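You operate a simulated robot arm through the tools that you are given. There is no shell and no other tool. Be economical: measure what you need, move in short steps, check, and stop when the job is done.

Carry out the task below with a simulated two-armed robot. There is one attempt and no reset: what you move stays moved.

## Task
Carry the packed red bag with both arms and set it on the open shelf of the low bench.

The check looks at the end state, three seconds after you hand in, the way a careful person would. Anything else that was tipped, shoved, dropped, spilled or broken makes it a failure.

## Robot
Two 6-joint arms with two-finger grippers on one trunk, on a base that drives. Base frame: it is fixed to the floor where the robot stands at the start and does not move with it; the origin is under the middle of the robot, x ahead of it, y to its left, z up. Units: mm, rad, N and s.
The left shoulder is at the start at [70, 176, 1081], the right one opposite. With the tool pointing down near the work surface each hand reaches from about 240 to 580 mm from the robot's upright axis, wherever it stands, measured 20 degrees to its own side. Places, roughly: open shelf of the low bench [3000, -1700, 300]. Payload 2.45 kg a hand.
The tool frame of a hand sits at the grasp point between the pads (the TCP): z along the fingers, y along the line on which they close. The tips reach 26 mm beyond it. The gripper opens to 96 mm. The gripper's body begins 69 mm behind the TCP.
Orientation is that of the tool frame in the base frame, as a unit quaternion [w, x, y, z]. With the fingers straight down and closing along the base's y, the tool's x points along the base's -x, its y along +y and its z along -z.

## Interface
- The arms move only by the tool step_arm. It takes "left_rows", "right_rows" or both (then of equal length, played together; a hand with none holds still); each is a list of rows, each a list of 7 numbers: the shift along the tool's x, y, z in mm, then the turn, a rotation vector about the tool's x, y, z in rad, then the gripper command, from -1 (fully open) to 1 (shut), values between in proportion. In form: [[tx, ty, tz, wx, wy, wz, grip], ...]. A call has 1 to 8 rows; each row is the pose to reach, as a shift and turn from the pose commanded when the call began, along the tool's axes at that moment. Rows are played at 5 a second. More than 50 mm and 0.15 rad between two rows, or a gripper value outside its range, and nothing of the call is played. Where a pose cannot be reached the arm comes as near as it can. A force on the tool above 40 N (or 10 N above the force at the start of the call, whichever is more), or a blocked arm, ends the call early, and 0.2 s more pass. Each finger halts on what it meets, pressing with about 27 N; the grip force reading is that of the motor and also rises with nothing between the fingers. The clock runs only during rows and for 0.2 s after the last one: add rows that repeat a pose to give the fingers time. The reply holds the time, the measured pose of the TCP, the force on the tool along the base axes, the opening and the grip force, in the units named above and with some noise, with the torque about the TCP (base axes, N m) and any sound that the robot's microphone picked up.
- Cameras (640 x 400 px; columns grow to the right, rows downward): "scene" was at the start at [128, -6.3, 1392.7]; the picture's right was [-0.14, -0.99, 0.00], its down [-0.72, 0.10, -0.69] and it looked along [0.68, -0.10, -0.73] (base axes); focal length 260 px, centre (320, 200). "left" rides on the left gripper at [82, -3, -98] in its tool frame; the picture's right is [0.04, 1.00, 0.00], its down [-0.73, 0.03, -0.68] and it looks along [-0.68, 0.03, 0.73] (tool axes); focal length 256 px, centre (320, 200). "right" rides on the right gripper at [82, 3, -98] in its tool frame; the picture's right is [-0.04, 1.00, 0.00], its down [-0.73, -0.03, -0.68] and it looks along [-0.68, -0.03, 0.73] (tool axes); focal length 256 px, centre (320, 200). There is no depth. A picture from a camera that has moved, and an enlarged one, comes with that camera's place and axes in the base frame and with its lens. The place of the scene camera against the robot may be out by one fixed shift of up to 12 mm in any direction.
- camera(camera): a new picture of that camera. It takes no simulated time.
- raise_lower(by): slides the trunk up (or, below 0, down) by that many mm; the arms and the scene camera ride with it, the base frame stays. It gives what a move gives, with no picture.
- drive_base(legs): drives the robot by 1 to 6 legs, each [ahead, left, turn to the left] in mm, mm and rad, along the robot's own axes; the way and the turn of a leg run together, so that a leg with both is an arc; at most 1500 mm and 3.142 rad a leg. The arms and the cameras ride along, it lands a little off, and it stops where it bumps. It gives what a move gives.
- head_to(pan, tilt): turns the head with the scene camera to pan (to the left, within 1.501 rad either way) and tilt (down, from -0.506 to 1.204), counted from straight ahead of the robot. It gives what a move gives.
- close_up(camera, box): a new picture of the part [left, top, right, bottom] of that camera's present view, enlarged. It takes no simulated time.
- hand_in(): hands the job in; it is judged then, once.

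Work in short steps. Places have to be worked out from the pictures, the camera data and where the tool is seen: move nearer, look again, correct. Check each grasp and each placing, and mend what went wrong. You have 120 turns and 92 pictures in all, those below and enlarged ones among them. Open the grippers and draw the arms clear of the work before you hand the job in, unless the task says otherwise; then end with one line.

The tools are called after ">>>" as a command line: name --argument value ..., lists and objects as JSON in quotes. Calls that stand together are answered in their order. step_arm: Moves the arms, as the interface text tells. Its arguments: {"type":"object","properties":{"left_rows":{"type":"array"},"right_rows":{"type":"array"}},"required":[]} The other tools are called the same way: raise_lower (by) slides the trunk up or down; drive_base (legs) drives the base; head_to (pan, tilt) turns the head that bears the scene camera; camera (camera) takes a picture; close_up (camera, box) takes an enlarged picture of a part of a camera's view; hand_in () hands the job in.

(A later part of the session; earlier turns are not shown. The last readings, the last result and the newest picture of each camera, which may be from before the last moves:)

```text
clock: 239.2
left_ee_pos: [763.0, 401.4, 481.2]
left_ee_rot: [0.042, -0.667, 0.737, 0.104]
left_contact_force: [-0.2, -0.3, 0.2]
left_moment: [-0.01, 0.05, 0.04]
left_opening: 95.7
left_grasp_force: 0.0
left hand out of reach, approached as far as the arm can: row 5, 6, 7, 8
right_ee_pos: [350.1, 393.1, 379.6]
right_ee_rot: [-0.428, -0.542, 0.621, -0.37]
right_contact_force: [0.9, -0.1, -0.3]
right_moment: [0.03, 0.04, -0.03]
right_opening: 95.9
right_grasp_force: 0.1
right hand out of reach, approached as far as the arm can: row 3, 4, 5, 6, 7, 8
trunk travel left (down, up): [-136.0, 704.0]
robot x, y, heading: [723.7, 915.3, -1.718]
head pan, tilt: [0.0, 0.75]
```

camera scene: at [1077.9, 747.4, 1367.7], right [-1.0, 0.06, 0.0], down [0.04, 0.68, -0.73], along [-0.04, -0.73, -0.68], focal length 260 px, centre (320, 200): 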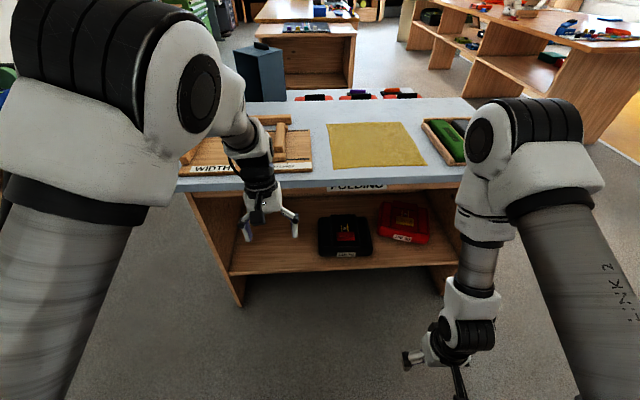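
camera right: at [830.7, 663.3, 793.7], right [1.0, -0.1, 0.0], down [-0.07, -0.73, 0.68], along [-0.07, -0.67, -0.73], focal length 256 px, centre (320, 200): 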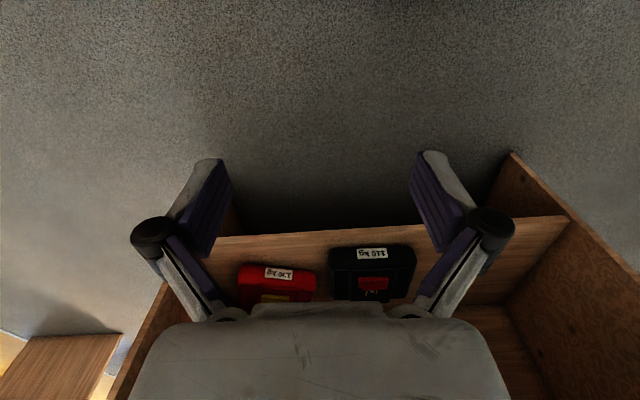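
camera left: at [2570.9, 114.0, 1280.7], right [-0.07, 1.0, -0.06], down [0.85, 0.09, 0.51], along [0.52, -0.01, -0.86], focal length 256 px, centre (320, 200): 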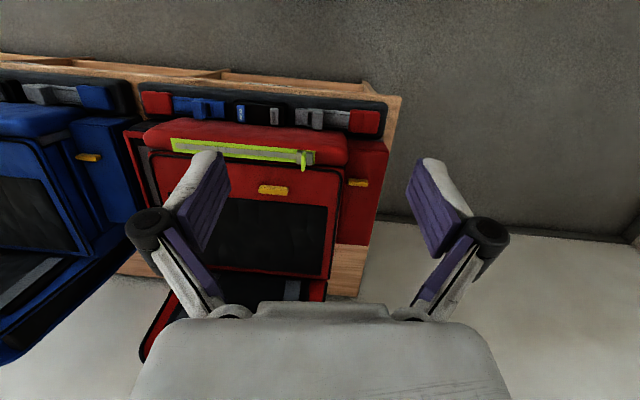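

Right works. Finish the right pitch and pitch the left the same way.

>>> step_arm --right_rows '[[0, 0, 0, 0, 0.15, 0, -1], [0, 0, 0, 0, 0.3, 0, -1], [0, 0, 0, 0, 0.37, 0, -1], [0, 0, 0, 0, 0.37, 0, -1], [0, 0, 0, 0, 0.37, 0, -1], [0, 0, 0, 0, 0.37, 0, -1], [0, 0, 0, 0, 0.37, 0, -1], [0, 0, 0, 0, 0.37, 0, -1]]' --left_rows '[[0, 0, -10, 0, 0.15, 0, -1], [0, 0, -20, 0, 0.3, 0, -1], [0, 0, -30, 0, 0.45, 0, -1], [0, 0, -40, 0, 0.6, 0, -1], [0, 0, -40, 0, 0.75, 0, -1], [0, 0, -40, 0, 0.9, 0, -1], [0, 0, -40, 0, 1.05, 0, -1], [0, 0, -40, 0, 1.2, 0, -1]]'

>>> camera --camera "right"

>>> camera --camera "left"

```text
clock: 241.0
left_ee_pos: [822.7, 366.1, 589.5]
left_ee_rot: [-0.378, -0.618, 0.642, -0.251]
left_contact_force: [1.2, -0.5, 0.2]
left_moment: [0.01, -0.02, 0.03]
left_opening: 95.6
left_grasp_force: 0.1
left hand out of reach, approached as far as the arm can: row 2, 3, 4, 5, 6, 7, 8
right_ee_pos: [341.2, 401.7, 383.5]
right_ee_rot: [0.535, 0.465, -0.534, 0.461]
right_contact_force: [-0.3, 0.2, -0.9]
right_moment: [0.01, 0.0, -0.04]
right_opening: 95.9
right_grasp_force: 0.0
right hand out of reach, approached as far as the arm can: row 1, 2, 3, 4, 5, 6, 7, 8
trunk travel left (down, up): [-136.0, 704.0]
robot x, y, heading: [721.8, 911.0, -1.722]
head pan, tilt: [0.0, 0.75]
```

```text
30 pictures are left
camera right: at [351.5, 498.0, 466.9], right [-0.99, 0.14, -0.03], down [0.12, 0.67, -0.73], along [-0.08, -0.73, -0.68], focal length 256 px, centre (320, 200)
```

right: 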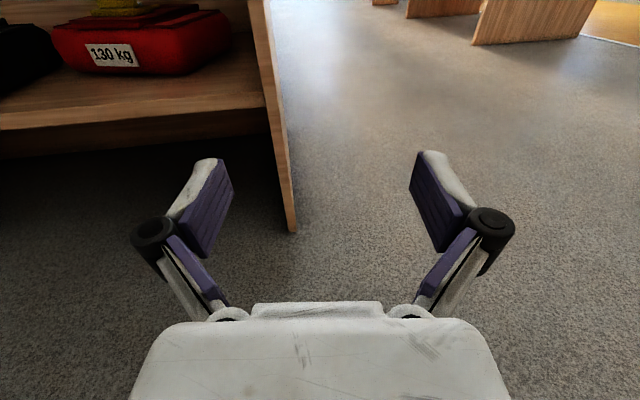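

```text
29 pictures are left
camera left: at [846.7, 394.4, 711.6], right [-0.98, 0.09, 0.18], down [0.05, 0.98, -0.18], along [-0.19, -0.17, -0.97], focal length 256 px, centre (320, 200)
```

left: 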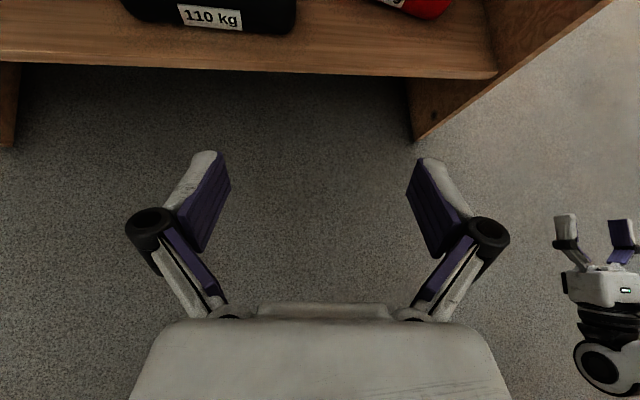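

Right hand is well oriented. I correct the left hand: down about 190 mm with the remaining pitch and small roll.

>>> step_arm --left_rows '[[-30, -6, 22, 0, 0.13, 0.03, -1], [-60, -12, 44, 0, 0.26, 0.06, -1], [-90, -18, 66, 0, 0.39, 0.09, -1], [-120, -24, 88, 0, 0.52, 0.12, -1], [-151, -28, 112, 0, 0.634, 0.155, -1], [-151, -28, 112, 0, 0.634, 0.155, -1], [-151, -28, 112, 0, 0.634, 0.155, -1]]' --right_rows '[[0, -40, 0, 0, 0, 0, -0.5], [0, -80, 0, 0, 0, 0, 0], [0, -100, 0, 0, 0, 0, 0.5], [0, -100, 0, 0, 0, 0, 1], [0, -100, 0, 0, 0, 0, 1], [0, -100, 0, 0, 0, 0, 1], [0, -100, 0, 0, 0, 0, 1]]'

```text
clock: 242.2
left_ee_pos: [769.0, 311.8, 725.6]
left_ee_rot: [-0.602, -0.314, 0.614, -0.401]
left_contact_force: [0.0, -0.1, -0.4]
left_moment: [0.04, -0.03, 0.08]
left_opening: 95.8
left_grasp_force: 0.1
left hand out of reach, approached as far as the arm can: row 1, 2, 3, 4, 5, 6
right_ee_pos: [355.9, 419.3, 400.3]
right_ee_rot: [0.535, 0.464, -0.534, 0.462]
right_contact_force: [-0.2, -0.6, 0.2]
right_moment: [0.01, 0.0, -0.01]
right_opening: 0.1
right_grasp_force: 27.2
right hand out of reach, approached as far as the arm can: row 1, 2, 3, 4, 5, 6
trunk travel left (down, up): [-136.0, 704.0]
robot x, y, heading: [721.5, 914.2, -1.718]
head pan, tilt: [0.0, 0.75]
stopped in row 6 (left hand): the force on the tool passed its limit at 54 N (the readings are from after the stop); the commanded pose is now the measured one
```

The flipped posture has poor reach. Better plan: natural posture tilted 45° forward (camera then stays above shelf level), fingers shut, hugging the bag from both sides. I undo the flip: first pitch both hands down again while drawing back.

>>> step_arm --left_rows '[[0, 0, -20, 0, -0.15, 0, 1], [0, 0, -40, 0, -0.3, 0, 1], [0, 0, -60, 0, -0.45, 0, 1], [0, 0, -80, 0, -0.6, 0, 1], [0, 0, -80, 0, -0.75, 0, 1], [0, 0, -80, 0, -0.9, 0, 1], [0, 0, -80, 0, -1.05, 0, 1], [0, 0, -80, 0, -1.2, 0, 1]]' --right_rows '[[0, 0, -40, 0, -0.15, 0, 1], [0, 0, -80, 0, -0.3, 0, 1], [0, 0, -120, 0, -0.45, 0, 1], [0, 0, -150, 0, -0.6, 0, 1], [0, 0, -180, 0, -0.75, 0, 1], [0, 0, -200, 0, -0.9, 0, 1], [0, 0, -200, 0, -1.05, 0, 1], [0, 0, -200, 0, -1.2, 0, 1]]'

>>> step_arm --left_rows '[[0, 0, 0, 0, -0.15, 0, 1], [0, 0, 0, 0, -0.3, 0, 1], [0, 0, 0, 0, -0.37, 0, 1], [0, 0, 0, 0, -0.37, 0, 1]]' --right_rows '[[0, 0, 0, 0, -0.15, 0, 1], [0, 0, 0, 0, -0.3, 0, 1], [0, 0, 0, 0, -0.37, 0, 1], [0, 0, 0, 0, -0.37, 0, 1]]'

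>>> step_arm --left_rows '[[0, 0, 0, 0, 0, 0.15, 1], [0, 0, 0, 0, 0, 0.3, 1], [0, 0, 0, 0, 0, 0.45, 1], [0, 0, 0, 0, 0, 0.6, 1], [0, 0, 0, 0, 0, 0.75, 1], [0, 0, 0, 0, 0, 0.9, 1], [0, 0, 0, 0, 0, 1.05, 1], [0, 0, 0, 0, 0, 1.2, 1]]' --right_rows '[[0, 0, 0, 0, 0, -0.15, 1], [0, 0, 0, 0, 0, -0.3, 1], [0, 0, 0, 0, 0, -0.45, 1], [0, 0, 0, 0, 0, -0.6, 1], [0, 0, 0, 0, 0, -0.75, 1], [0, 0, 0, 0, 0, -0.9, 1], [0, 0, 0, 0, 0, -1.05, 1], [0, 0, 0, 0, 0, -1.2, 1]]'

```text
clock: 244.0
left_ee_pos: [802.0, 349.6, 713.6]
left_ee_rot: [-0.149, -0.486, 0.848, -0.152]
left_contact_force: [-0.1, -0.7, 0.0]
left_moment: [-0.05, 0.02, -0.01]
left_opening: 0.0
left_grasp_force: 27.3
left hand out of reach, approached as far as the arm can: row 2, 3, 4, 5, 6, 7, 8
right_ee_pos: [362.4, 556.9, 377.2]
right_ee_rot: [-0.139, -0.643, 0.744, -0.118]
right_contact_force: [-0.3, 0.5, -0.5]
right_moment: [-0.01, 0.01, 0.0]
right_opening: 0.3
right_grasp_force: 27.1
right hand out of reach, approached as far as the arm can: row 3, 4, 5, 6, 7, 8
trunk travel left (down, up): [-136.0, 704.0]
robot x, y, heading: [723.8, 912.5, -1.722]
head pan, tilt: [0.0, 0.75]
```

```text
clock: 245.0
left_ee_pos: [804.1, 345.3, 710.2]
left_ee_rot: [0.008, -0.505, 0.861, -0.061]
left_contact_force: [-0.1, -0.6, -0.7]
left_moment: [0.0, -0.01, 0.01]
left_opening: 0.1
left_grasp_force: 27.3
right_ee_pos: [363.6, 560.1, 381.8]
right_ee_rot: [-0.017, -0.654, 0.756, -0.007]
right_contact_force: [-0.3, 0.0, -0.1]
right_moment: [0.03, 0.01, 0.04]
right_opening: 0.1
right_grasp_force: 27.1
trunk travel left (down, up): [-136.0, 704.0]
robot x, y, heading: [723.3, 914.4, -1.719]
head pan, tilt: [0.0, 0.75]
```

```text
clock: 246.8
left_ee_pos: [803.9, 346.8, 710.6]
left_ee_rot: [0.041, 0.071, 0.996, -0.046]
left_contact_force: [0.1, 0.4, -0.1]
left_moment: [0.01, -0.03, 0.0]
left_opening: 0.0
left_grasp_force: 27.2
right_ee_pos: [365.6, 562.3, 383.2]
right_ee_rot: [0.0, 0.967, -0.255, -0.002]
right_contact_force: [0.3, -0.9, 0.2]
right_moment: [-0.05, 0.0, -0.01]
right_opening: 0.0
right_grasp_force: 27.4
trunk travel left (down, up): [-136.0, 704.0]
robot x, y, heading: [719.2, 911.6, -1.723]
head pan, tilt: [0.0, 0.75]
```

Both are in natural branch again. Best posture now: camera side inward, closing axis along depth (hand only 26 mm thick sideways), tilted forward ≈55°. I bring both hands there, still in the free corridor.

>>> step_arm --right_rows '[[40, 20, 0, 0, 0, -0.09, 1], [80, 40, 0, 0, 0, -0.18, 1], [120, 60, 0, 0, 0, -0.27, 1], [160, 80, 0, 0, 0, -0.366, 1], [181, 92, 0, 0, 0, -0.366, 1], [181, 92, 0, 0, 0, -0.366, 1]]' --left_rows '[[0, 0, 45, 0.15, 0, 0, 1], [0, 0, 90, 0.3, 0, 0, 1], [0, 0, 135, 0.45, 0, 0, 1], [0, 0, 180, 0.6, 0, 0, 1], [0, 0, 225, 0.75, 0, 0, 1], [0, 0, 270, 0.9, 0, 0, 1]]'

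>>> step_arm --right_rows '[[0, 0, 0, -0.15, 0, 0, 1], [0, 0, 0, -0.3, 0, 0, 1], [0, 0, 0, -0.45, 0, 0, 1], [0, 0, 0, -0.6, 0, 0, 1], [0, 0, 0, -0.75, 0, 0, 1], [0, 0, 0, -0.9, 0, 0, 1]]'

>>> camera --camera "scene"

```text
clock: 248.2
left_ee_pos: [814.2, 330.3, 559.4]
left_ee_rot: [-0.037, 0.07, 0.913, -0.4]
left_contact_force: [0.2, 0.3, 0.0]
left_moment: [0.08, 0.01, -0.03]
left_opening: 0.1
left_grasp_force: 27.3
left hand out of reach, approached as far as the arm can: row 4, 5, 6
right_ee_pos: [367.2, 459.8, 349.1]
right_ee_rot: [0.0, 0.997, -0.075, -0.004]
right_contact_force: [-0.6, -0.4, 0.0]
right_moment: [-0.01, -0.02, 0.03]
right_opening: 0.1
right_grasp_force: 27.2
right hand out of reach, approached as far as the arm can: row 2, 3, 4, 5, 6
trunk travel left (down, up): [-136.0, 704.0]
robot x, y, heading: [719.9, 915.3, -1.715]
head pan, tilt: [0.0, 0.75]
```

```text
clock: 249.6
left_ee_pos: [814.7, 329.8, 565.2]
left_ee_rot: [-0.038, 0.069, 0.911, -0.405]
left_contact_force: [-0.2, -0.6, -0.5]
left_moment: [-0.03, -0.01, -0.01]
left_opening: 0.2
left_grasp_force: 27.3
right_ee_pos: [366.4, 466.4, 345.0]
right_ee_rot: [0.433, 0.898, -0.066, -0.033]
right_contact_force: [0.2, 1.3, -0.1]
right_moment: [0.0, 0.01, 0.01]
right_opening: 0.4
right_grasp_force: 27.1
right hand out of reach, approached as far as the arm can: row 2, 3
trunk travel left (down, up): [-136.0, 704.0]
robot x, y, heading: [723.8, 915.9, -1.725]
head pan, tilt: [0.0, 0.75]
```

```text
28 pictures are left
camera scene: at [700.6, 786.5, 967.7], right [-0.99, 0.15, 0.0], down [0.1, 0.67, -0.73], along [-0.11, -0.72, -0.68], focal length 260 px, centre (320, 200)
```

scene: 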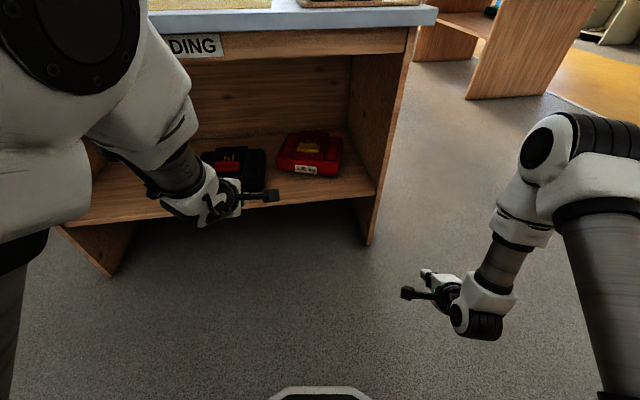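

Posture looks right; the right hand needs to come inward. I lower the trunk fully and move the right hand inward and the left hand down.

>>> raise_lower --by -130

>>> step_arm --right_rows '[[40, 0, 0, 0, 0, 0, 1], [80, 0, 0, 0, 0, 0, 1], [120, 0, 0, 0, 0, 0, 1], [140, 0, 0, 0, 0, 0, 1], [140, 0, 0, 0, 0, 0, 1]]'

```text
clock: 251.2
left_ee_pos: [815.0, 329.7, 434.6]
left_ee_rot: [-0.038, 0.068, 0.911, -0.405]
left_contact_force: [0.3, 0.3, -0.3]
left_moment: [-0.01, 0.02, 0.0]
left_opening: 0.0
left_grasp_force: 26.5
right_ee_pos: [366.1, 465.1, 215.7]
right_ee_rot: [0.433, 0.898, -0.067, -0.034]
right_contact_force: [-0.4, -0.6, -0.3]
right_moment: [0.0, 0.04, -0.01]
right_opening: 0.2
right_grasp_force: 27.2
trunk travel left (down, up): [-6.0, 834.0]
robot x, y, heading: [721.3, 914.9, -1.72]
head pan, tilt: [0.0, 0.75]
```

```text
clock: 252.4
left_ee_pos: [814.4, 329.5, 433.5]
left_ee_rot: [-0.039, 0.068, 0.912, -0.403]
left_contact_force: [-0.5, 0.7, -0.1]
left_moment: [-0.05, 0.06, -0.02]
left_opening: 0.0
left_grasp_force: 26.9
right_ee_pos: [473.4, 440.4, 213.6]
right_ee_rot: [0.433, 0.898, -0.067, -0.034]
right_contact_force: [-0.5, 0.1, -0.2]
right_moment: [-0.03, 0.03, 0.02]
right_opening: 0.1
right_grasp_force: 27.7
right hand out of reach, approached as far as the arm can: row 3, 4, 5
trunk travel left (down, up): [-6.0, 834.0]
robot x, y, heading: [720.4, 912.3, -1.719]
head pan, tilt: [0.0, 0.75]
```

Now both can move inward. I test forward reach in free space: right up and forward, left down and forward, so both are at z≈360.

>>> step_arm --right_rows '[[0, 38, 8, 0, 0, 0, 1], [0, 76, 17, 0, 0, 0, 1], [0, 114, 25, 0, 0, 0, 1], [0, 152, 33, 0, 0, 0, 1], [0, 190, 42, 0, 0, 0, 1], [0, 226, 50, 0, 0, 0, 1], [0, 226, 50, 0, 0, 0, 1]]' --left_rows '[[-2, -6, 25, 0, 0, 0, 1], [-3, -11, 50, 0, 0, 0, 1], [-5, -17, 75, 0, 0, 0, 1], [-7, -22, 100, 0, 0, 0, 1], [-8, -28, 125, 0, 0, 0, 1], [-10, -33, 146, 0, 0, 0, 1], [-10, -33, 146, 0, 0, 0, 1]]'

>>> camera --camera "scene"

```text
clock: 254.0
left_ee_pos: [790.7, 191.3, 386.7]
left_ee_rot: [-0.041, 0.106, 0.917, -0.383]
left_contact_force: [0.6, -0.4, 0.1]
left_moment: [-0.01, 0.0, -0.01]
left_opening: 0.0
left_grasp_force: 26.8
left hand out of reach, approached as far as the arm can: row 1, 2, 3, 4, 5, 6, 7
right_ee_pos: [446.9, 260.7, 357.0]
right_ee_rot: [0.433, 0.898, -0.067, -0.035]
right_contact_force: [0.1, 0.0, -0.7]
right_moment: [0.01, -0.03, -0.01]
right_opening: 0.0
right_grasp_force: 27.0
trunk travel left (down, up): [-6.0, 834.0]
robot x, y, heading: [723.9, 914.7, -1.718]
head pan, tilt: [0.0, 0.75]
```

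```text
27 pictures are left
camera scene: at [700.7, 786.7, 837.7], right [-0.99, 0.15, 0.0], down [0.1, 0.67, -0.73], along [-0.11, -0.72, -0.68], focal length 260 px, centre (320, 200)
```

scene: 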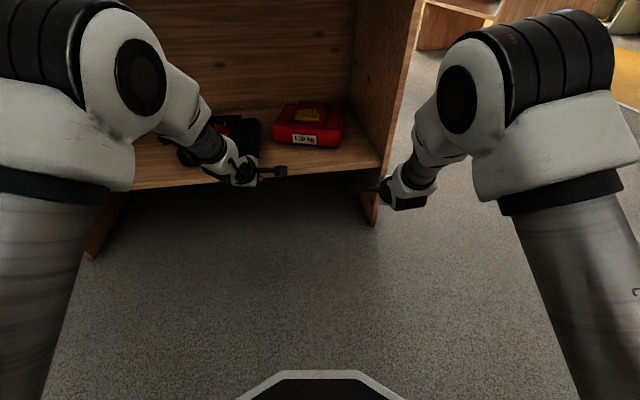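

Symmetric postures reached at ~700 mm ahead. To keep elbows clear of the table top edge I check whether the hands can extend another 50 mm.

>>> step_arm --right_rows '[[0, 16, 19, 0, 0, 0, 1], [0, 31, 39, 0, 0, 0, 1], [0, 31, 39, 0, 0, 0, 1]]' --left_rows '[[0, -10, 30, 0, 0, 0, 1], [0, -18, 60, 0, 0, 0, 1], [0, -18, 60, 0, 0, 0, 1]]'

>>> head_to --pan 0 --tilt 0.4

>>> camera --camera "scene"

```text
clock: 254.8
left_ee_pos: [797.8, 126.9, 347.9]
left_ee_rot: [-0.042, 0.104, 0.915, -0.388]
left_contact_force: [-0.2, 0.3, 0.1]
left_moment: [0.0, 0.03, 0.0]
left_opening: 0.0
left_grasp_force: 26.5
left hand out of reach, approached as far as the arm can: row 1, 2, 3
right_ee_pos: [440.6, 211.8, 355.3]
right_ee_rot: [0.434, 0.898, -0.066, -0.035]
right_contact_force: [-0.2, -0.8, 0.0]
right_moment: [0.01, -0.06, 0.0]
right_opening: 0.3
right_grasp_force: 27.0
trunk travel left (down, up): [-6.0, 834.0]
robot x, y, heading: [722.9, 909.8, -1.72]
head pan, tilt: [0.0, 0.75]
```

```text
clock: 255.7
left_ee_pos: [798.4, 126.5, 346.7]
left_ee_rot: [-0.042, 0.106, 0.915, -0.388]
left_contact_force: [-0.4, 0.0, 0.7]
left_moment: [-0.01, -0.02, 0.01]
left_opening: 0.2
left_grasp_force: 26.6
right_ee_pos: [440.4, 213.0, 356.9]
right_ee_rot: [0.433, 0.898, -0.067, -0.035]
right_contact_force: [-0.5, -0.1, 0.5]
right_moment: [0.03, 0.02, -0.01]
right_opening: 0.2
right_grasp_force: 27.3
trunk travel left (down, up): [-6.0, 834.0]
robot x, y, heading: [724.6, 916.0, -1.722]
head pan, tilt: [0.0, 0.4]
```

```text
26 pictures are left
camera scene: at [699.2, 776.9, 868.7], right [-0.99, 0.15, 0.0], down [0.06, 0.39, -0.92], along [-0.14, -0.91, -0.39], focal length 260 px, centre (320, 200)
```

scene: 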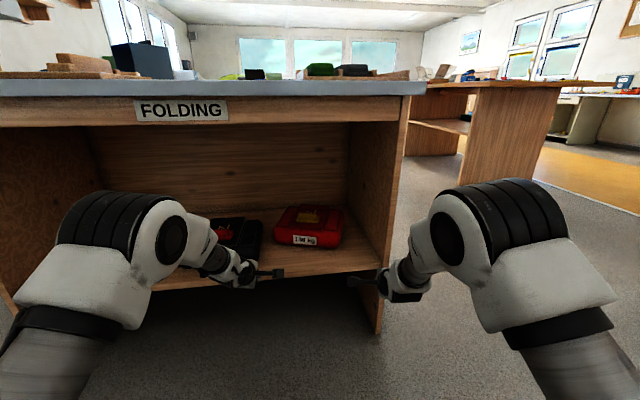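

Elbows now stay well under the apron. Zoom on the bag for its yaw and height.

>>> close_up --camera "scene" --box '[200, 180, 392, 300]'

>>> camera --camera "left"

```text
3.33 times, centred on (296, 240) of scene
camera zoom: at [699.2, 776.9, 868.7], right [-0.99, 0.15, 0.0], down [0.06, 0.39, -0.92], along [-0.14, -0.91, -0.39], focal length 866 px, centre (400, 67)
```

zoom: 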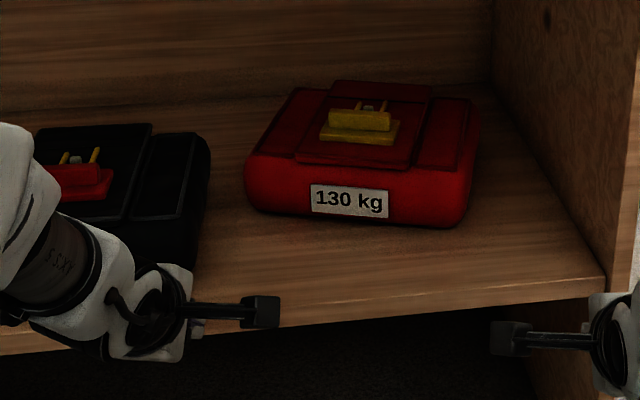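

```text
24 pictures are left
camera left: at [732.5, 211.8, 416.9], right [0.12, 0.68, -0.72], down [0.83, 0.33, 0.45], along [0.55, -0.65, -0.53], focal length 256 px, centre (320, 200)
```

left: 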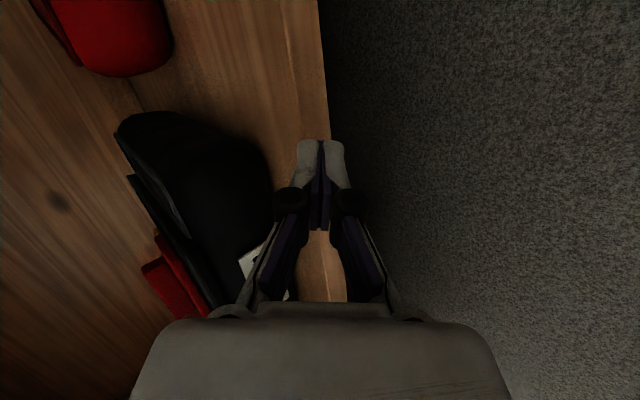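

The bag's shelf is about z 330, bag ≈240 wide, ~70–80 high, yaw ≈ -15°, front centre ≈ (621,-54); gap to the black bag ≈ 50 mm. I back off a bit, square up to about -1.60, and line up in x.

>>> drive_base --legs '[[-120, 0, 0], [0, -70, 0.12]]'

>>> step_arm --left_rows '[[15, 0, -10, 0, -0.03, 0.03, 1], [30, -10, -20, 0.005, -0.054, 0.048, 1], [35, -20, -25, 0.005, -0.054, 0.048, 1], [35, -20, -25, 0.005, -0.054, 0.048, 1]]' --right_rows '[[10, 8, -6, 0, 0, 0, 1], [20, 16, -12, 0, 0, 0, 1], [22, 16, -12, 0, 0, 0, 1], [22, 16, -12, 0, 0, 0, 1]]'

```text
clock: 256.9
left_ee_pos: [816.6, 226.3, 348.4]
left_ee_rot: [-0.039, 0.103, 0.914, -0.39]
left_contact_force: [0.4, 0.2, -0.5]
left_moment: [0.02, 0.0, -0.04]
left_opening: 0.0
left_grasp_force: 26.9
right_ee_pos: [461.1, 309.4, 358.6]
right_ee_rot: [0.434, 0.898, -0.064, -0.034]
right_contact_force: [0.0, 0.7, -0.3]
right_moment: [0.0, -0.01, 0.0]
right_opening: 0.0
right_grasp_force: 27.2
trunk travel left (down, up): [-6.0, 834.0]
robot x, y, heading: [739.7, 1011.5, -1.719]
head pan, tilt: [0.0, 0.4]
stopped in leg 1: the robot was blocked; the commanded pose is now the measured one
```

```text
clock: 257.9
left_ee_pos: [787.6, 233.1, 381.0]
left_ee_rot: [-0.019, 0.12, 0.917, -0.381]
left_contact_force: [-0.2, 0.0, 0.7]
left_moment: [0.0, 0.02, -0.02]
left_opening: 0.2
left_grasp_force: 27.3
left hand out of reach, approached as far as the arm can: row 1, 2, 3
right_ee_pos: [482.5, 305.7, 375.4]
right_ee_rot: [0.435, 0.898, -0.064, -0.034]
right_contact_force: [-0.2, -0.4, 0.5]
right_moment: [0.0, -0.01, 0.02]
right_opening: 0.1
right_grasp_force: 26.6
trunk travel left (down, up): [-6.0, 834.0]
robot x, y, heading: [739.5, 1012.5, -1.716]
head pan, tilt: [0.0, 0.4]
```

The backward drive bumped gently against the bench behind; I avoid that from here on. Now move to be centred and squared.

>>> drive_base --legs '[[100, -90, 0.116]]'

>>> close_up --camera "scene" --box '[180, 150, 420, 300]'

```text
clock: 259.2
left_ee_pos: [777.6, 155.6, 381.1]
left_ee_rot: [0.003, 0.068, 0.922, -0.381]
left_contact_force: [0.0, -0.2, 0.0]
left_moment: [0.01, -0.02, 0.0]
left_opening: 0.0
left_grasp_force: 27.0
right_ee_pos: [464.8, 191.7, 377.1]
right_ee_rot: [0.435, 0.9, -0.012, -0.009]
right_contact_force: [0.1, -0.2, 0.0]
right_moment: [-0.01, 0.01, 0.0]
right_opening: 0.3
right_grasp_force: 26.7
trunk travel left (down, up): [-6.0, 834.0]
robot x, y, heading: [637.3, 919.3, -1.6]
head pan, tilt: [0.0, 0.4]
```

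```text
2.67 times, centred on (300, 225) of scene
camera zoom: at [631.8, 784.1, 868.7], right [-1.0, 0.03, 0.0], down [0.01, 0.39, -0.92], along [-0.03, -0.92, -0.39], focal length 692 px, centre (373, 133)
```

zoom: 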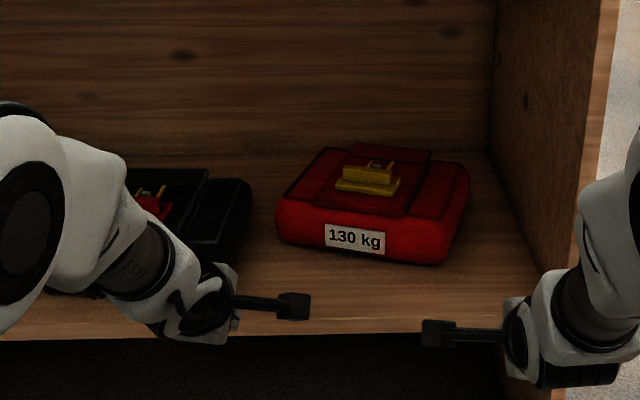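

Gap left of the red bag is ~46 mm centred at x≈762. I advance in two small legs, checking the hand positions.

>>> drive_base --legs '[[130, -10, 0]]'

```text
clock: 260.5
left_ee_pos: [763.8, 23.3, 381.5]
left_ee_rot: [0.003, 0.067, 0.922, -0.381]
left_contact_force: [0.2, -0.6, 1.2]
left_moment: [0.02, -0.01, -0.01]
left_opening: 0.0
left_grasp_force: 26.7
right_ee_pos: [452.3, 57.6, 375.1]
right_ee_rot: [0.435, 0.9, -0.011, -0.007]
right_contact_force: [-0.5, -0.3, 0.0]
right_moment: [-0.02, -0.01, 0.0]
right_opening: 0.0
right_grasp_force: 27.2
trunk travel left (down, up): [-6.0, 834.0]
robot x, y, heading: [625.8, 794.7, -1.602]
head pan, tilt: [0.0, 0.4]
```

Good. Check from the scene camera and the left hand's camera before going deeper.

>>> close_up --camera "scene" --box '[180, 180, 460, 355]'

>>> camera --camera "left"

```text
2.29 times, centred on (320, 268) of scene
camera zoom: at [617.9, 653.0, 868.7], right [-1.0, 0.03, 0.0], down [0.01, 0.39, -0.92], along [-0.03, -0.92, -0.39], focal length 594 px, centre (320, 46)
```

zoom: 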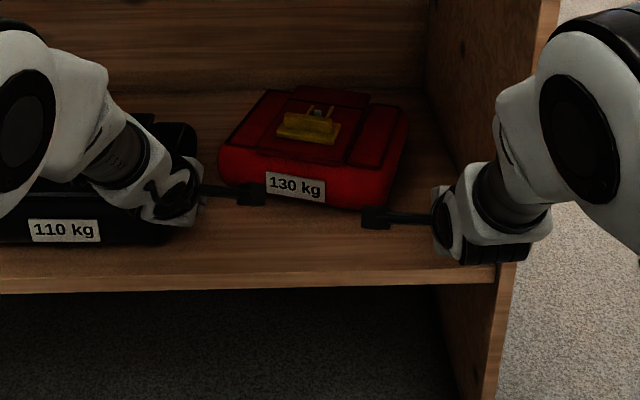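

```text
21 pictures are left
camera left: at [686.3, 100.2, 447.5], right [0.09, 0.7, -0.7], down [0.76, 0.41, 0.5], along [0.64, -0.58, -0.5], focal length 256 px, centre (320, 200)
```

left: 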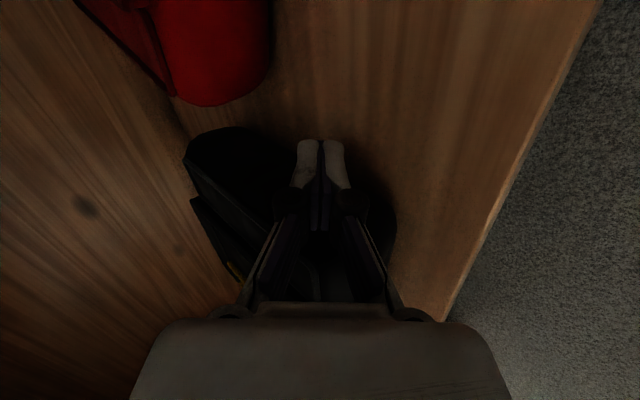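

Margins at the left corner are tight (~6 mm each side), so I do most by the base and the last part by arm.

>>> drive_base --legs '[[90, 5, 0]]'

>>> camera --camera "left"

```text
clock: 261.6
left_ee_pos: [764.5, -68.1, 381.7]
left_ee_rot: [0.003, 0.067, 0.922, -0.381]
left_contact_force: [0.4, 0.6, -0.4]
left_moment: [0.0, 0.02, 0.01]
left_opening: 0.0
left_grasp_force: 27.6
right_ee_pos: [452.1, -30.4, 376.1]
right_ee_rot: [0.434, 0.901, -0.013, -0.008]
right_contact_force: [0.4, 0.0, 0.2]
right_moment: [0.0, -0.01, 0.01]
right_opening: 0.4
right_grasp_force: 26.8
trunk travel left (down, up): [-6.0, 834.0]
robot x, y, heading: [626.3, 692.9, -1.601]
head pan, tilt: [0.0, 0.4]
```

```text
20 pictures are left
camera left: at [687.1, 9.4, 447.5], right [0.09, 0.7, -0.7], down [0.76, 0.41, 0.5], along [0.64, -0.58, -0.5], focal length 256 px, centre (320, 200)
```

left: 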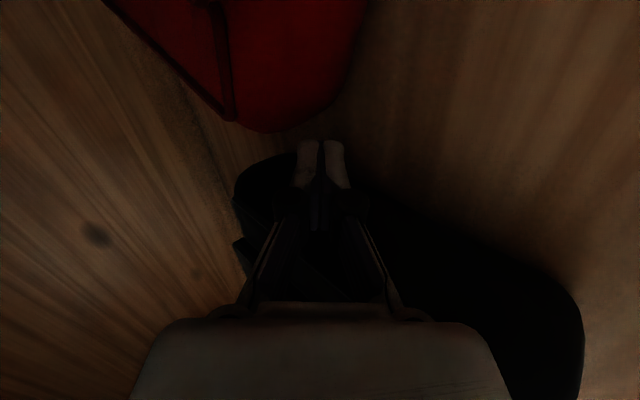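

The red bag's left-front corner leaves too little room. I use the right hand to push gently on the bag's front-right corner, squaring it up and opening that gap.

>>> step_arm --right_rows '[[0, -19, -24, 0, 0, 0, 1], [0, -37, -47, 0, 0, 0, 1], [34, -37, -47, 0, 0, 0, 1], [68, -37, -47, 0, 0, 0, 1], [68, -12, -16, 0, 0, 0, 1], [68, 0, 0, 0, 0, 0, 1], [68, 12, 15, 0, 0, 0, 1], [68, 22, 29, 0, 0, 0, 1]]'

>>> camera --camera "scene"

```text
clock: 263.4
left_ee_pos: [763.7, -67.9, 381.8]
left_ee_rot: [0.003, 0.068, 0.922, -0.381]
left_contact_force: [-0.1, 0.0, 1.1]
left_moment: [0.02, -0.02, -0.01]
left_opening: 0.1
left_grasp_force: 26.6
right_ee_pos: [521.5, -67.7, 373.7]
right_ee_rot: [0.433, 0.901, -0.011, -0.009]
right_contact_force: [-1.5, 2.1, -0.2]
right_moment: [0.04, -0.02, -0.03]
right_opening: 0.0
right_grasp_force: 27.2
right hand out of reach, approached as far as the arm can: row 3, 4, 5
trunk travel left (down, up): [-6.0, 834.0]
robot x, y, heading: [625.8, 699.6, -1.602]
head pan, tilt: [0.0, 0.4]
```

```text
19 pictures are left
camera scene: at [619.8, 562.5, 868.8], right [-1.0, 0.03, 0.0], down [0.01, 0.39, -0.92], along [-0.03, -0.92, -0.39], focal length 260 px, centre (320, 200)
```

scene: 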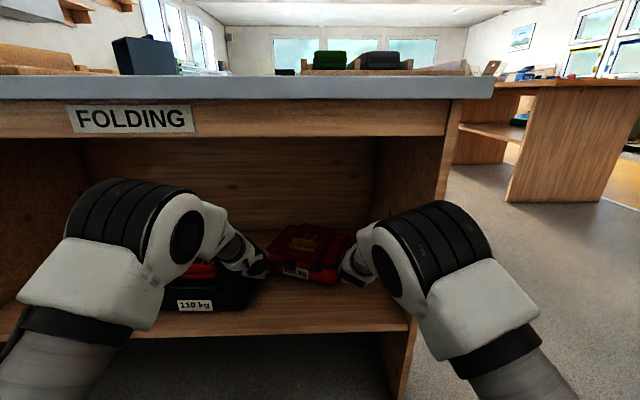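

>>> close_up --camera "scene" --box '[200, 200, 400, 325]'

```text
3.20 times, centred on (300, 262) of scene
camera zoom: at [619.8, 562.5, 868.8], right [-1.0, 0.03, 0.0], down [0.01, 0.39, -0.92], along [-0.03, -0.92, -0.39], focal length 831 px, centre (384, 0)
```

zoom: 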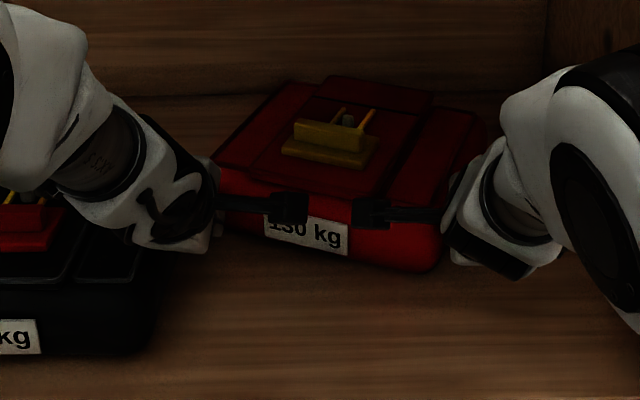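

The right hand came in from the side and shifted the bag ≈45 mm towards the black one (no contact force seen, black unmoved). I retreat by the base, lift the left hand over black-bag height, then push the bag's front-right corner straight back with the right fist.

>>> drive_base --legs '[[-130, 0, 0]]'

>>> step_arm --left_rows '[[-2, -21, -21, 0, 0, 0, 1], [-4, -42, -42, 0, 0, 0, 1], [-4, -49, -50, 0, 0, 0, 1], [-4, -49, -50, 0, 0, 0, 1]]'

>>> drive_base --legs '[[0, 45, 0]]'

>>> close_up --camera "scene" --box '[200, 180, 440, 330]'

```text
clock: 264.7
left_ee_pos: [766.8, 62.7, 379.7]
left_ee_rot: [0.003, 0.069, 0.922, -0.381]
left_contact_force: [-0.4, -0.6, -0.5]
left_moment: [-0.01, 0.0, 0.04]
left_opening: 0.0
left_grasp_force: 27.0
right_ee_pos: [521.7, 61.6, 375.9]
right_ee_rot: [0.435, 0.9, -0.014, -0.01]
right_contact_force: [-0.8, -0.4, 0.4]
right_moment: [-0.01, 0.02, -0.01]
right_opening: 0.2
right_grasp_force: 26.3
trunk travel left (down, up): [-6.0, 834.0]
robot x, y, heading: [632.7, 825.3, -1.603]
head pan, tilt: [0.0, 0.4]
```

```text
clock: 265.7
left_ee_pos: [766.4, 65.1, 448.9]
left_ee_rot: [0.002, 0.069, 0.922, -0.381]
left_contact_force: [-0.4, 0.3, 0.4]
left_moment: [0.0, 0.02, 0.0]
left_opening: 0.2
left_grasp_force: 26.6
left hand out of reach, approached as far as the arm can: row 1, 2
right_ee_pos: [521.9, 60.8, 377.4]
right_ee_rot: [0.435, 0.9, -0.014, -0.01]
right_contact_force: [-1.1, -0.4, 0.5]
right_moment: [0.03, 0.0, -0.03]
right_opening: 0.1
right_grasp_force: 27.0
trunk travel left (down, up): [-6.0, 834.0]
robot x, y, heading: [632.2, 828.6, -1.607]
head pan, tilt: [0.0, 0.4]
```

```text
clock: 266.6
left_ee_pos: [813.5, 63.3, 447.4]
left_ee_rot: [0.003, 0.069, 0.922, -0.381]
left_contact_force: [0.3, 1.0, 0.1]
left_moment: [0.0, -0.03, 0.0]
left_opening: 0.3
left_grasp_force: 27.3
right_ee_pos: [568.0, 60.6, 375.5]
right_ee_rot: [0.435, 0.9, -0.013, -0.009]
right_contact_force: [0.1, 0.9, -0.8]
right_moment: [-0.04, -0.03, 0.02]
right_opening: 0.1
right_grasp_force: 27.2
trunk travel left (down, up): [-6.0, 834.0]
robot x, y, heading: [673.2, 830.5, -1.608]
head pan, tilt: [0.0, 0.4]
```

```text
2.67 times, centred on (320, 255) of scene
camera zoom: at [669.6, 691.5, 868.7], right [-1.0, 0.03, 0.0], down [0.01, 0.39, -0.92], along [-0.03, -0.92, -0.39], focal length 692 px, centre (320, 53)
```

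zoom: 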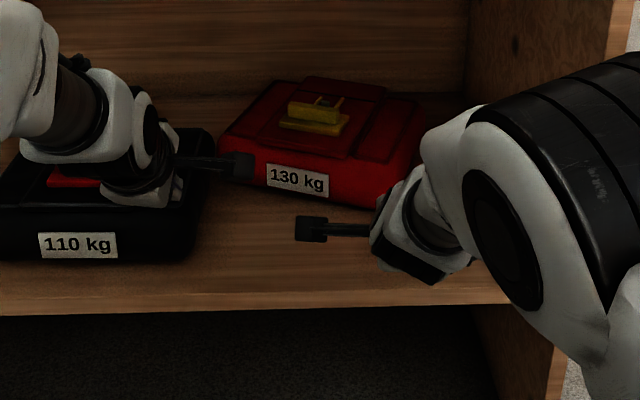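

Right fist is now in front of the bag's front-right part. Push straight back by the base.

>>> drive_base --legs '[[160, 5, 0]]'

>>> close_up --camera "scene" --box '[200, 200, 440, 350]'

```text
clock: 268.0
left_ee_pos: [815.7, -95.8, 449.4]
left_ee_rot: [0.004, 0.067, 0.922, -0.381]
left_contact_force: [-0.4, 0.0, 0.5]
left_moment: [0.01, -0.01, -0.02]
left_opening: 0.3
left_grasp_force: 27.0
right_ee_pos: [570.6, -99.9, 377.5]
right_ee_rot: [0.434, 0.901, -0.011, -0.008]
right_contact_force: [0.6, -0.7, -0.1]
right_moment: [-0.04, 0.01, 0.0]
right_opening: 0.0
right_grasp_force: 26.9
trunk travel left (down, up): [-6.0, 834.0]
robot x, y, heading: [677.7, 666.4, -1.603]
head pan, tilt: [0.0, 0.4]
```

```text
2.67 times, centred on (320, 275) of scene
camera zoom: at [670.1, 531.5, 868.7], right [-1.0, 0.03, 0.0], down [0.01, 0.39, -0.92], along [-0.03, -0.92, -0.39], focal length 692 px, centre (320, 0)
```

zoom: 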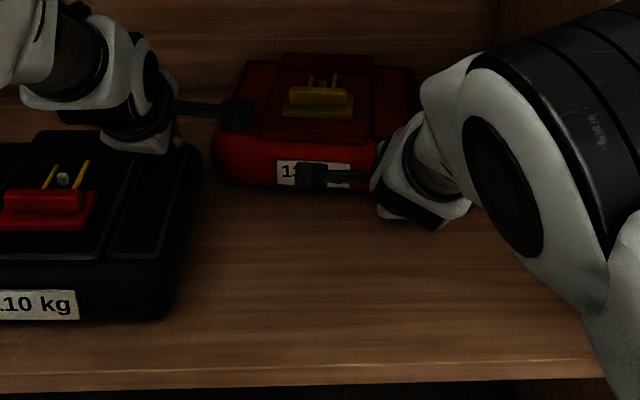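

The bag is now squared (yaw ≈3°, front y≈-145, x 535–775) and mostly behind the black bag. Next: the left hand goes over the black bag's corner and pushes the red bag's left side westward; the right hand is raised out of the way first.

>>> step_arm --left_rows '[[0, -3, 20, 0, 0, 0, 1], [0, -6, 36, 0, 0, 0, 1], [0, -6, 36, 0, 0, 0, 1], [0, -6, 36, 0, 0, 0, 1]]' --right_rows '[[0, 14, -36, 0, 0, 0, 1], [0, 40, -60, 0, 0, 0, 1], [0, 50, -50, 0, 0, 0, 1], [0, 50, -50, 0, 0, 0, 1]]'

>>> drive_base --legs '[[58, -5, 0]]'

>>> camera --camera "scene"

```text
clock: 269.0
left_ee_pos: [814.0, -126.0, 426.1]
left_ee_rot: [0.004, 0.066, 0.922, -0.381]
left_contact_force: [-0.6, -0.2, -0.2]
left_moment: [0.03, -0.02, 0.01]
left_opening: 0.2
left_grasp_force: 27.0
right_ee_pos: [559.3, -94.4, 437.8]
right_ee_rot: [0.429, 0.903, -0.025, -0.004]
right_contact_force: [0.3, -0.2, 0.0]
right_moment: [0.02, 0.0, 0.01]
right_opening: 0.0
right_grasp_force: 27.6
right hand out of reach, approached as far as the arm can: row 3
trunk travel left (down, up): [-6.0, 834.0]
robot x, y, heading: [678.2, 669.3, -1.601]
head pan, tilt: [0.0, 0.4]
```

```text
clock: 270.0
left_ee_pos: [805.8, -185.7, 426.5]
left_ee_rot: [0.003, 0.067, 0.922, -0.38]
left_contact_force: [0.6, -0.8, -0.2]
left_moment: [-0.03, 0.0, 0.04]
left_opening: 0.0
left_grasp_force: 27.3
right_ee_pos: [550.9, -153.0, 444.2]
right_ee_rot: [0.431, 0.902, -0.025, -0.004]
right_contact_force: [-0.9, 0.3, -0.4]
right_moment: [0.01, 0.01, -0.02]
right_opening: 0.0
right_grasp_force: 27.2
trunk travel left (down, up): [-6.0, 834.0]
robot x, y, heading: [665.8, 611.4, -1.597]
head pan, tilt: [0.0, 0.4]
```

```text
15 pictures are left
camera scene: at [663.2, 472.5, 868.7], right [-1.0, 0.03, 0.0], down [0.01, 0.39, -0.92], along [-0.03, -0.92, -0.39], focal length 260 px, centre (320, 200)
```

scene: 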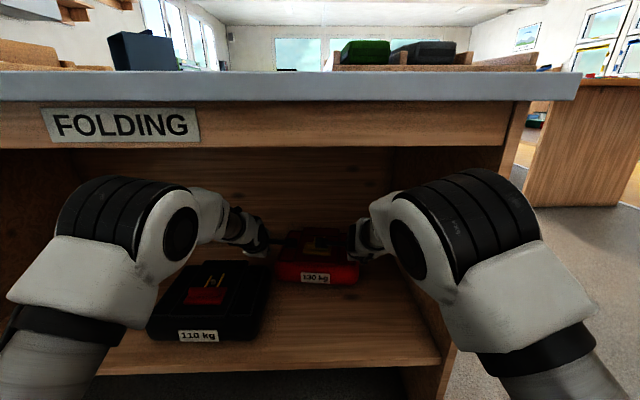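

Elbows clear the apron. Now the left hand descends slightly and pushes the bag west by ~45 mm while the right hand moves out to the bag's west side.

>>> step_arm --right_rows '[[-40, 0, 0, 0, 0, 0, 1], [-80, 0, 0, 0, 0, 0, 1], [-115, 0, 0, 0, 0, 0, 1], [-115, 0, 0, 0, 0, 0, 1], [-115, 0, 0, 0, 0, 0, 1], [-115, 0, 0, 0, 0, 0, 1], [-115, 0, 0, 0, 0, 0, 1], [-115, 0, 0, 0, 0, 0, 1]]' --left_rows '[[0, 0, 0, 0, 0, 0, 1], [1, 10, 10, 0, 0, 0, 1], [2, 20, 20, 0, 0, 0, 1], [17, 20, 20, 0, 0, 0, 1], [32, 20, 20, 0, 0, 0, 1], [47, 20, 20, 0, 0, 0, 1], [62, 20, 20, 0, 0, 0, 1], [70, 20, 20, 0, 0, 0, 1]]'

>>> close_up --camera "scene" --box '[200, 200, 440, 350]'

```text
clock: 271.8
left_ee_pos: [738.0, -175.4, 394.2]
left_ee_rot: [0.002, 0.067, 0.922, -0.381]
left_contact_force: [2.9, 1.1, 0.5]
left_moment: [0.02, -0.01, 0.04]
left_opening: 0.1
left_grasp_force: 27.1
right_ee_pos: [434.0, -147.9, 445.5]
right_ee_rot: [0.432, 0.901, -0.025, -0.004]
right_contact_force: [0.0, 0.7, 0.2]
right_moment: [0.03, -0.03, 0.03]
right_opening: 0.0
right_grasp_force: 26.8
trunk travel left (down, up): [-6.0, 834.0]
robot x, y, heading: [667.4, 608.8, -1.597]
head pan, tilt: [0.0, 0.4]
```

```text
2.67 times, centred on (320, 275) of scene
camera zoom: at [663.2, 472.6, 868.7], right [-1.0, 0.03, 0.0], down [0.01, 0.39, -0.92], along [-0.03, -0.92, -0.39], focal length 692 px, centre (320, 0)
```

zoom: 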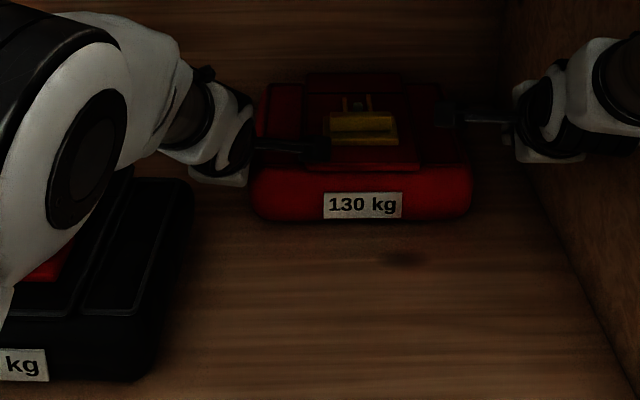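

Bag is square at x≈471–719, front y≈-147, with a free lane on both sides. I lower both hands beside it (slightly off), go 45 mm deeper by the base.

>>> step_arm --right_rows '[[-3, -20, 15, 0, 0, 0, 1], [-6, -40, 30, 0, 0, 0, 1], [-6, -56, 45, 0, 0, 0, 1], [-6, -56, 45, 0, 0, 0, 1]]' --left_rows '[[-10, 0, 0, 0, 0, 0, 1], [-10, 9, 9, 0, 0, 0, 1], [-10, 17, 18, 0, 0, 0, 1], [-10, 17, 18, 0, 0, 0, 1]]'

>>> drive_base --legs '[[45, 0, 0]]'

```text
clock: 272.8
left_ee_pos: [748.0, -178.4, 368.1]
left_ee_rot: [0.003, 0.067, 0.922, -0.381]
left_contact_force: [0.4, -0.5, -0.7]
left_moment: [-0.02, -0.01, -0.02]
left_opening: 0.1
left_grasp_force: 26.9
right_ee_pos: [432.8, -148.5, 372.8]
right_ee_rot: [0.431, 0.902, -0.025, -0.004]
right_contact_force: [0.4, 0.1, -0.6]
right_moment: [-0.02, 0.0, 0.02]
right_opening: 0.1
right_grasp_force: 27.1
trunk travel left (down, up): [-6.0, 834.0]
robot x, y, heading: [670.2, 610.2, -1.596]
head pan, tilt: [0.0, 0.4]
```

```text
clock: 273.7
left_ee_pos: [749.0, -223.8, 369.4]
left_ee_rot: [0.004, 0.067, 0.922, -0.382]
left_contact_force: [-0.5, -0.5, 0.3]
left_moment: [0.02, -0.02, 0.01]
left_opening: 0.2
left_grasp_force: 27.6
right_ee_pos: [432.8, -194.6, 373.0]
right_ee_rot: [0.432, 0.902, -0.025, -0.004]
right_contact_force: [-0.7, -0.9, 0.2]
right_moment: [-0.01, 0.01, 0.01]
right_opening: 0.0
right_grasp_force: 26.9
trunk travel left (down, up): [-6.0, 834.0]
robot x, y, heading: [664.3, 564.4, -1.601]
head pan, tilt: [0.0, 0.4]
```

Now equalize depth and close in on both sides until contact.

>>> step_arm --right_rows '[[0, 19, 23, 0, 0, 0, 1], [12, 19, 23, 0, 0, 0, 1], [20, 19, 23, 0, 0, 0, 1], [25, 19, 23, 0, 0, 0, 1], [29, 19, 23, 0, 0, 0, 1], [33, 19, 23, 0, 0, 0, 1]]' --left_rows '[[0, 0, 0, 0, 0, 0, 1], [6, 0, 0, 0, 0, 0, 1], [12, 0, 0, 0, 0, 0, 1], [17, 0, 0, 0, 0, 0, 1], [21, 0, 0, 0, 0, 0, 1], [25, 0, 0, 0, 0, 0, 1]]'

```text
clock: 274.5
left_ee_pos: [743.3, -222.4, 369.0]
left_ee_rot: [0.005, 0.064, 0.923, -0.38]
left_contact_force: [7.3, 1.6, 3.3]
left_moment: [0.22, 0.28, -0.53]
left_opening: 0.1
left_grasp_force: 27.0
right_ee_pos: [444.2, -224.4, 375.4]
right_ee_rot: [0.431, 0.902, -0.027, -0.005]
right_contact_force: [-6.3, 1.4, 0.4]
right_moment: [-0.01, -0.19, 0.63]
right_opening: 0.0
right_grasp_force: 26.3
trunk travel left (down, up): [-6.0, 834.0]
robot x, y, heading: [666.4, 562.8, -1.6]
head pan, tilt: [0.0, 0.4]
stopped in row 3 (left hand): the force on the tool passed its limit at 55 N (the readings are from after the stop); the commanded pose is now the measured one
```

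Contact came at the gripper bodies on the bag's front corners (≈75 mm behind the TCP), not the fingers. I yaw both hands inward by 0.25 rad so the fingers touch near the bag's middle.

>>> step_arm --left_rows '[[-6, 0, 0, 0.007, 0.088, 0.089, 1], [-6, 0, 0, 0.015, 0.175, 0.178, 1], [-6, 0, 0, 0.015, 0.175, 0.178, 1], [0, 0, 0, 0.015, 0.175, 0.178, 1], [4, 0, 0, 0.015, 0.175, 0.178, 1], [8, 0, 0, 0.015, 0.175, 0.178, 1]]' --right_rows '[[-6, 0, 0, 0, 0.098, -0.078, 1], [-6, 0, 0, 0, 0.195, -0.155, 1], [-6, 0, 0, 0, 0.195, -0.155, 1], [0, 0, 0, 0, 0.195, -0.155, 1], [4, 0, 0, 0, 0.195, -0.155, 1], [8, 0, 0, 0, 0.195, -0.155, 1]]'

```text
clock: 275.0
left_ee_pos: [745.5, -221.7, 365.9]
left_ee_rot: [-0.014, 0.104, 0.922, -0.372]
left_contact_force: [-0.8, -0.7, -0.5]
left_moment: [0.0, 0.02, 0.02]
left_opening: 0.2
left_grasp_force: 26.9
left hand out of reach, approached as far as the arm can: row 1, 2
right_ee_pos: [440.1, -226.6, 374.3]
right_ee_rot: [0.437, 0.899, -0.004, 0.041]
right_contact_force: [2.4, -1.3, 0.3]
right_moment: [0.06, 0.21, -0.09]
right_opening: 0.3
right_grasp_force: 27.0
right hand out of reach, approached as far as the arm can: row 1
trunk travel left (down, up): [-6.0, 834.0]
robot x, y, heading: [670.5, 565.1, -1.599]
head pan, tilt: [0.0, 0.4]
stopped in row 2 (right hand): the force on the tool passed its limit at 70 N (the readings are from after the stop); the commanded pose is now the measured one
```

The right hand was blocked from the west side, perhaps by the panel. Look.

>>> close_up --camera "scene" --box '[200, 180, 440, 330]'

```text
2.67 times, centred on (320, 255) of scene
camera zoom: at [662.0, 427.2, 868.7], right [-1.0, 0.03, 0.0], down [0.01, 0.39, -0.92], along [-0.03, -0.92, -0.39], focal length 692 px, centre (320, 53)
```

zoom: 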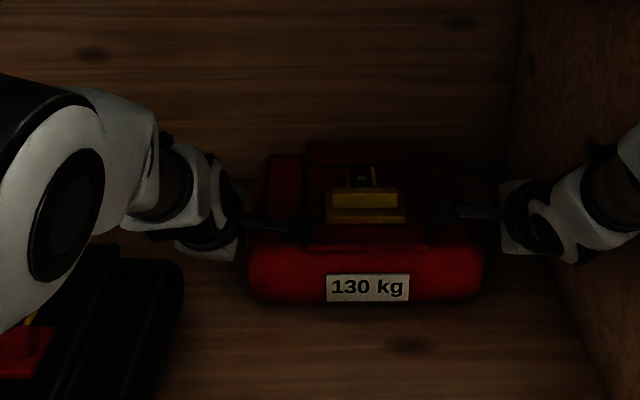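

The right wrist is near the west panel, so no yaw. Instead I go ~35 mm deeper so the gripper bodies bear on the flat sides, squeeze lightly, and drag the bag out toward the shelf's front edge.

>>> drive_base --legs '[[35, 0, 0]]'

>>> step_arm --left_rows '[[0, 0, 0, 0, 0, 0, 1], [3, 0, 0, 0, 0, 0, 1], [5, 0, 0, 0, 0, 0, 1], [7, 0, 0, 0, 0, 0, 1]]' --right_rows '[[4, 0, 0, 0, 0, 0, 1], [6, 0, 0, 0, 0, 0, 1], [8, 0, 0, 0, 0, 0, 1], [10, 0, 0, 0, 0, 0, 1]]'

```text
clock: 275.9
left_ee_pos: [741.5, -246.4, 369.8]
left_ee_rot: [-0.013, 0.107, 0.921, -0.375]
left_contact_force: [-0.1, 0.2, -0.1]
left_moment: [-0.01, -0.02, 0.0]
left_opening: 0.0
left_grasp_force: 26.3
right_ee_pos: [439.9, -249.0, 375.8]
right_ee_rot: [0.437, 0.899, -0.001, 0.039]
right_contact_force: [27.4, -14.9, 6.4]
right_moment: [1.67, 2.54, -1.32]
right_opening: 0.0
right_grasp_force: 26.6
trunk travel left (down, up): [-6.0, 834.0]
robot x, y, heading: [670.1, 537.9, -1.606]
head pan, tilt: [0.0, 0.4]
stopped in leg 1: the robot was blocked; the commanded pose is now the measured one
```

```text
clock: 276.9
left_ee_pos: [739.2, -248.7, 366.4]
left_ee_rot: [-0.013, 0.105, 0.922, -0.372]
left_contact_force: [5.2, -1.9, -2.1]
left_moment: [0.18, -0.06, 0.04]
left_opening: 0.3
left_grasp_force: 26.8
right_ee_pos: [453.0, -251.5, 371.0]
right_ee_rot: [0.432, 0.901, 0.0, 0.038]
right_contact_force: [-1.9, 0.3, -1.3]
right_moment: [-0.08, -0.05, 0.07]
right_opening: 0.1
right_grasp_force: 26.3
trunk travel left (down, up): [-6.0, 834.0]
robot x, y, heading: [669.8, 538.3, -1.605]
head pan, tilt: [0.0, 0.4]
```

Now fingers touch both sides near the bag's middle. Squeeze further in small steps.

>>> step_arm --left_rows '[[3, 0, 0, 0, 0, 0, 1], [6, 0, 0, 0, 0, 0, 1], [9, 0, 0, 0, 0, 0, 1]]' --right_rows '[[3, 0, 0, 0, 0, 0, 1], [6, 0, 0, 0, 0, 0, 1], [9, 0, 0, 0, 0, 0, 1]]'

```text
clock: 277.4
left_ee_pos: [736.5, -247.7, 366.4]
left_ee_rot: [-0.012, 0.105, 0.922, -0.372]
left_contact_force: [5.8, 0.8, 1.0]
left_moment: [0.08, 0.2, -0.44]
left_opening: 0.0
left_grasp_force: 26.9
right_ee_pos: [451.1, -251.0, 370.8]
right_ee_rot: [0.433, 0.901, -0.004, 0.038]
right_contact_force: [-6.9, -0.7, 0.3]
right_moment: [-0.04, -0.11, 0.47]
right_opening: 0.0
right_grasp_force: 27.0
trunk travel left (down, up): [-6.0, 834.0]
robot x, y, heading: [666.5, 539.2, -1.607]
head pan, tilt: [0.0, 0.4]
stopped in row 2 (left hand): the force on the tool passed its limit at 48 N (the readings are from after the stop); the commanded pose is now the measured one
```

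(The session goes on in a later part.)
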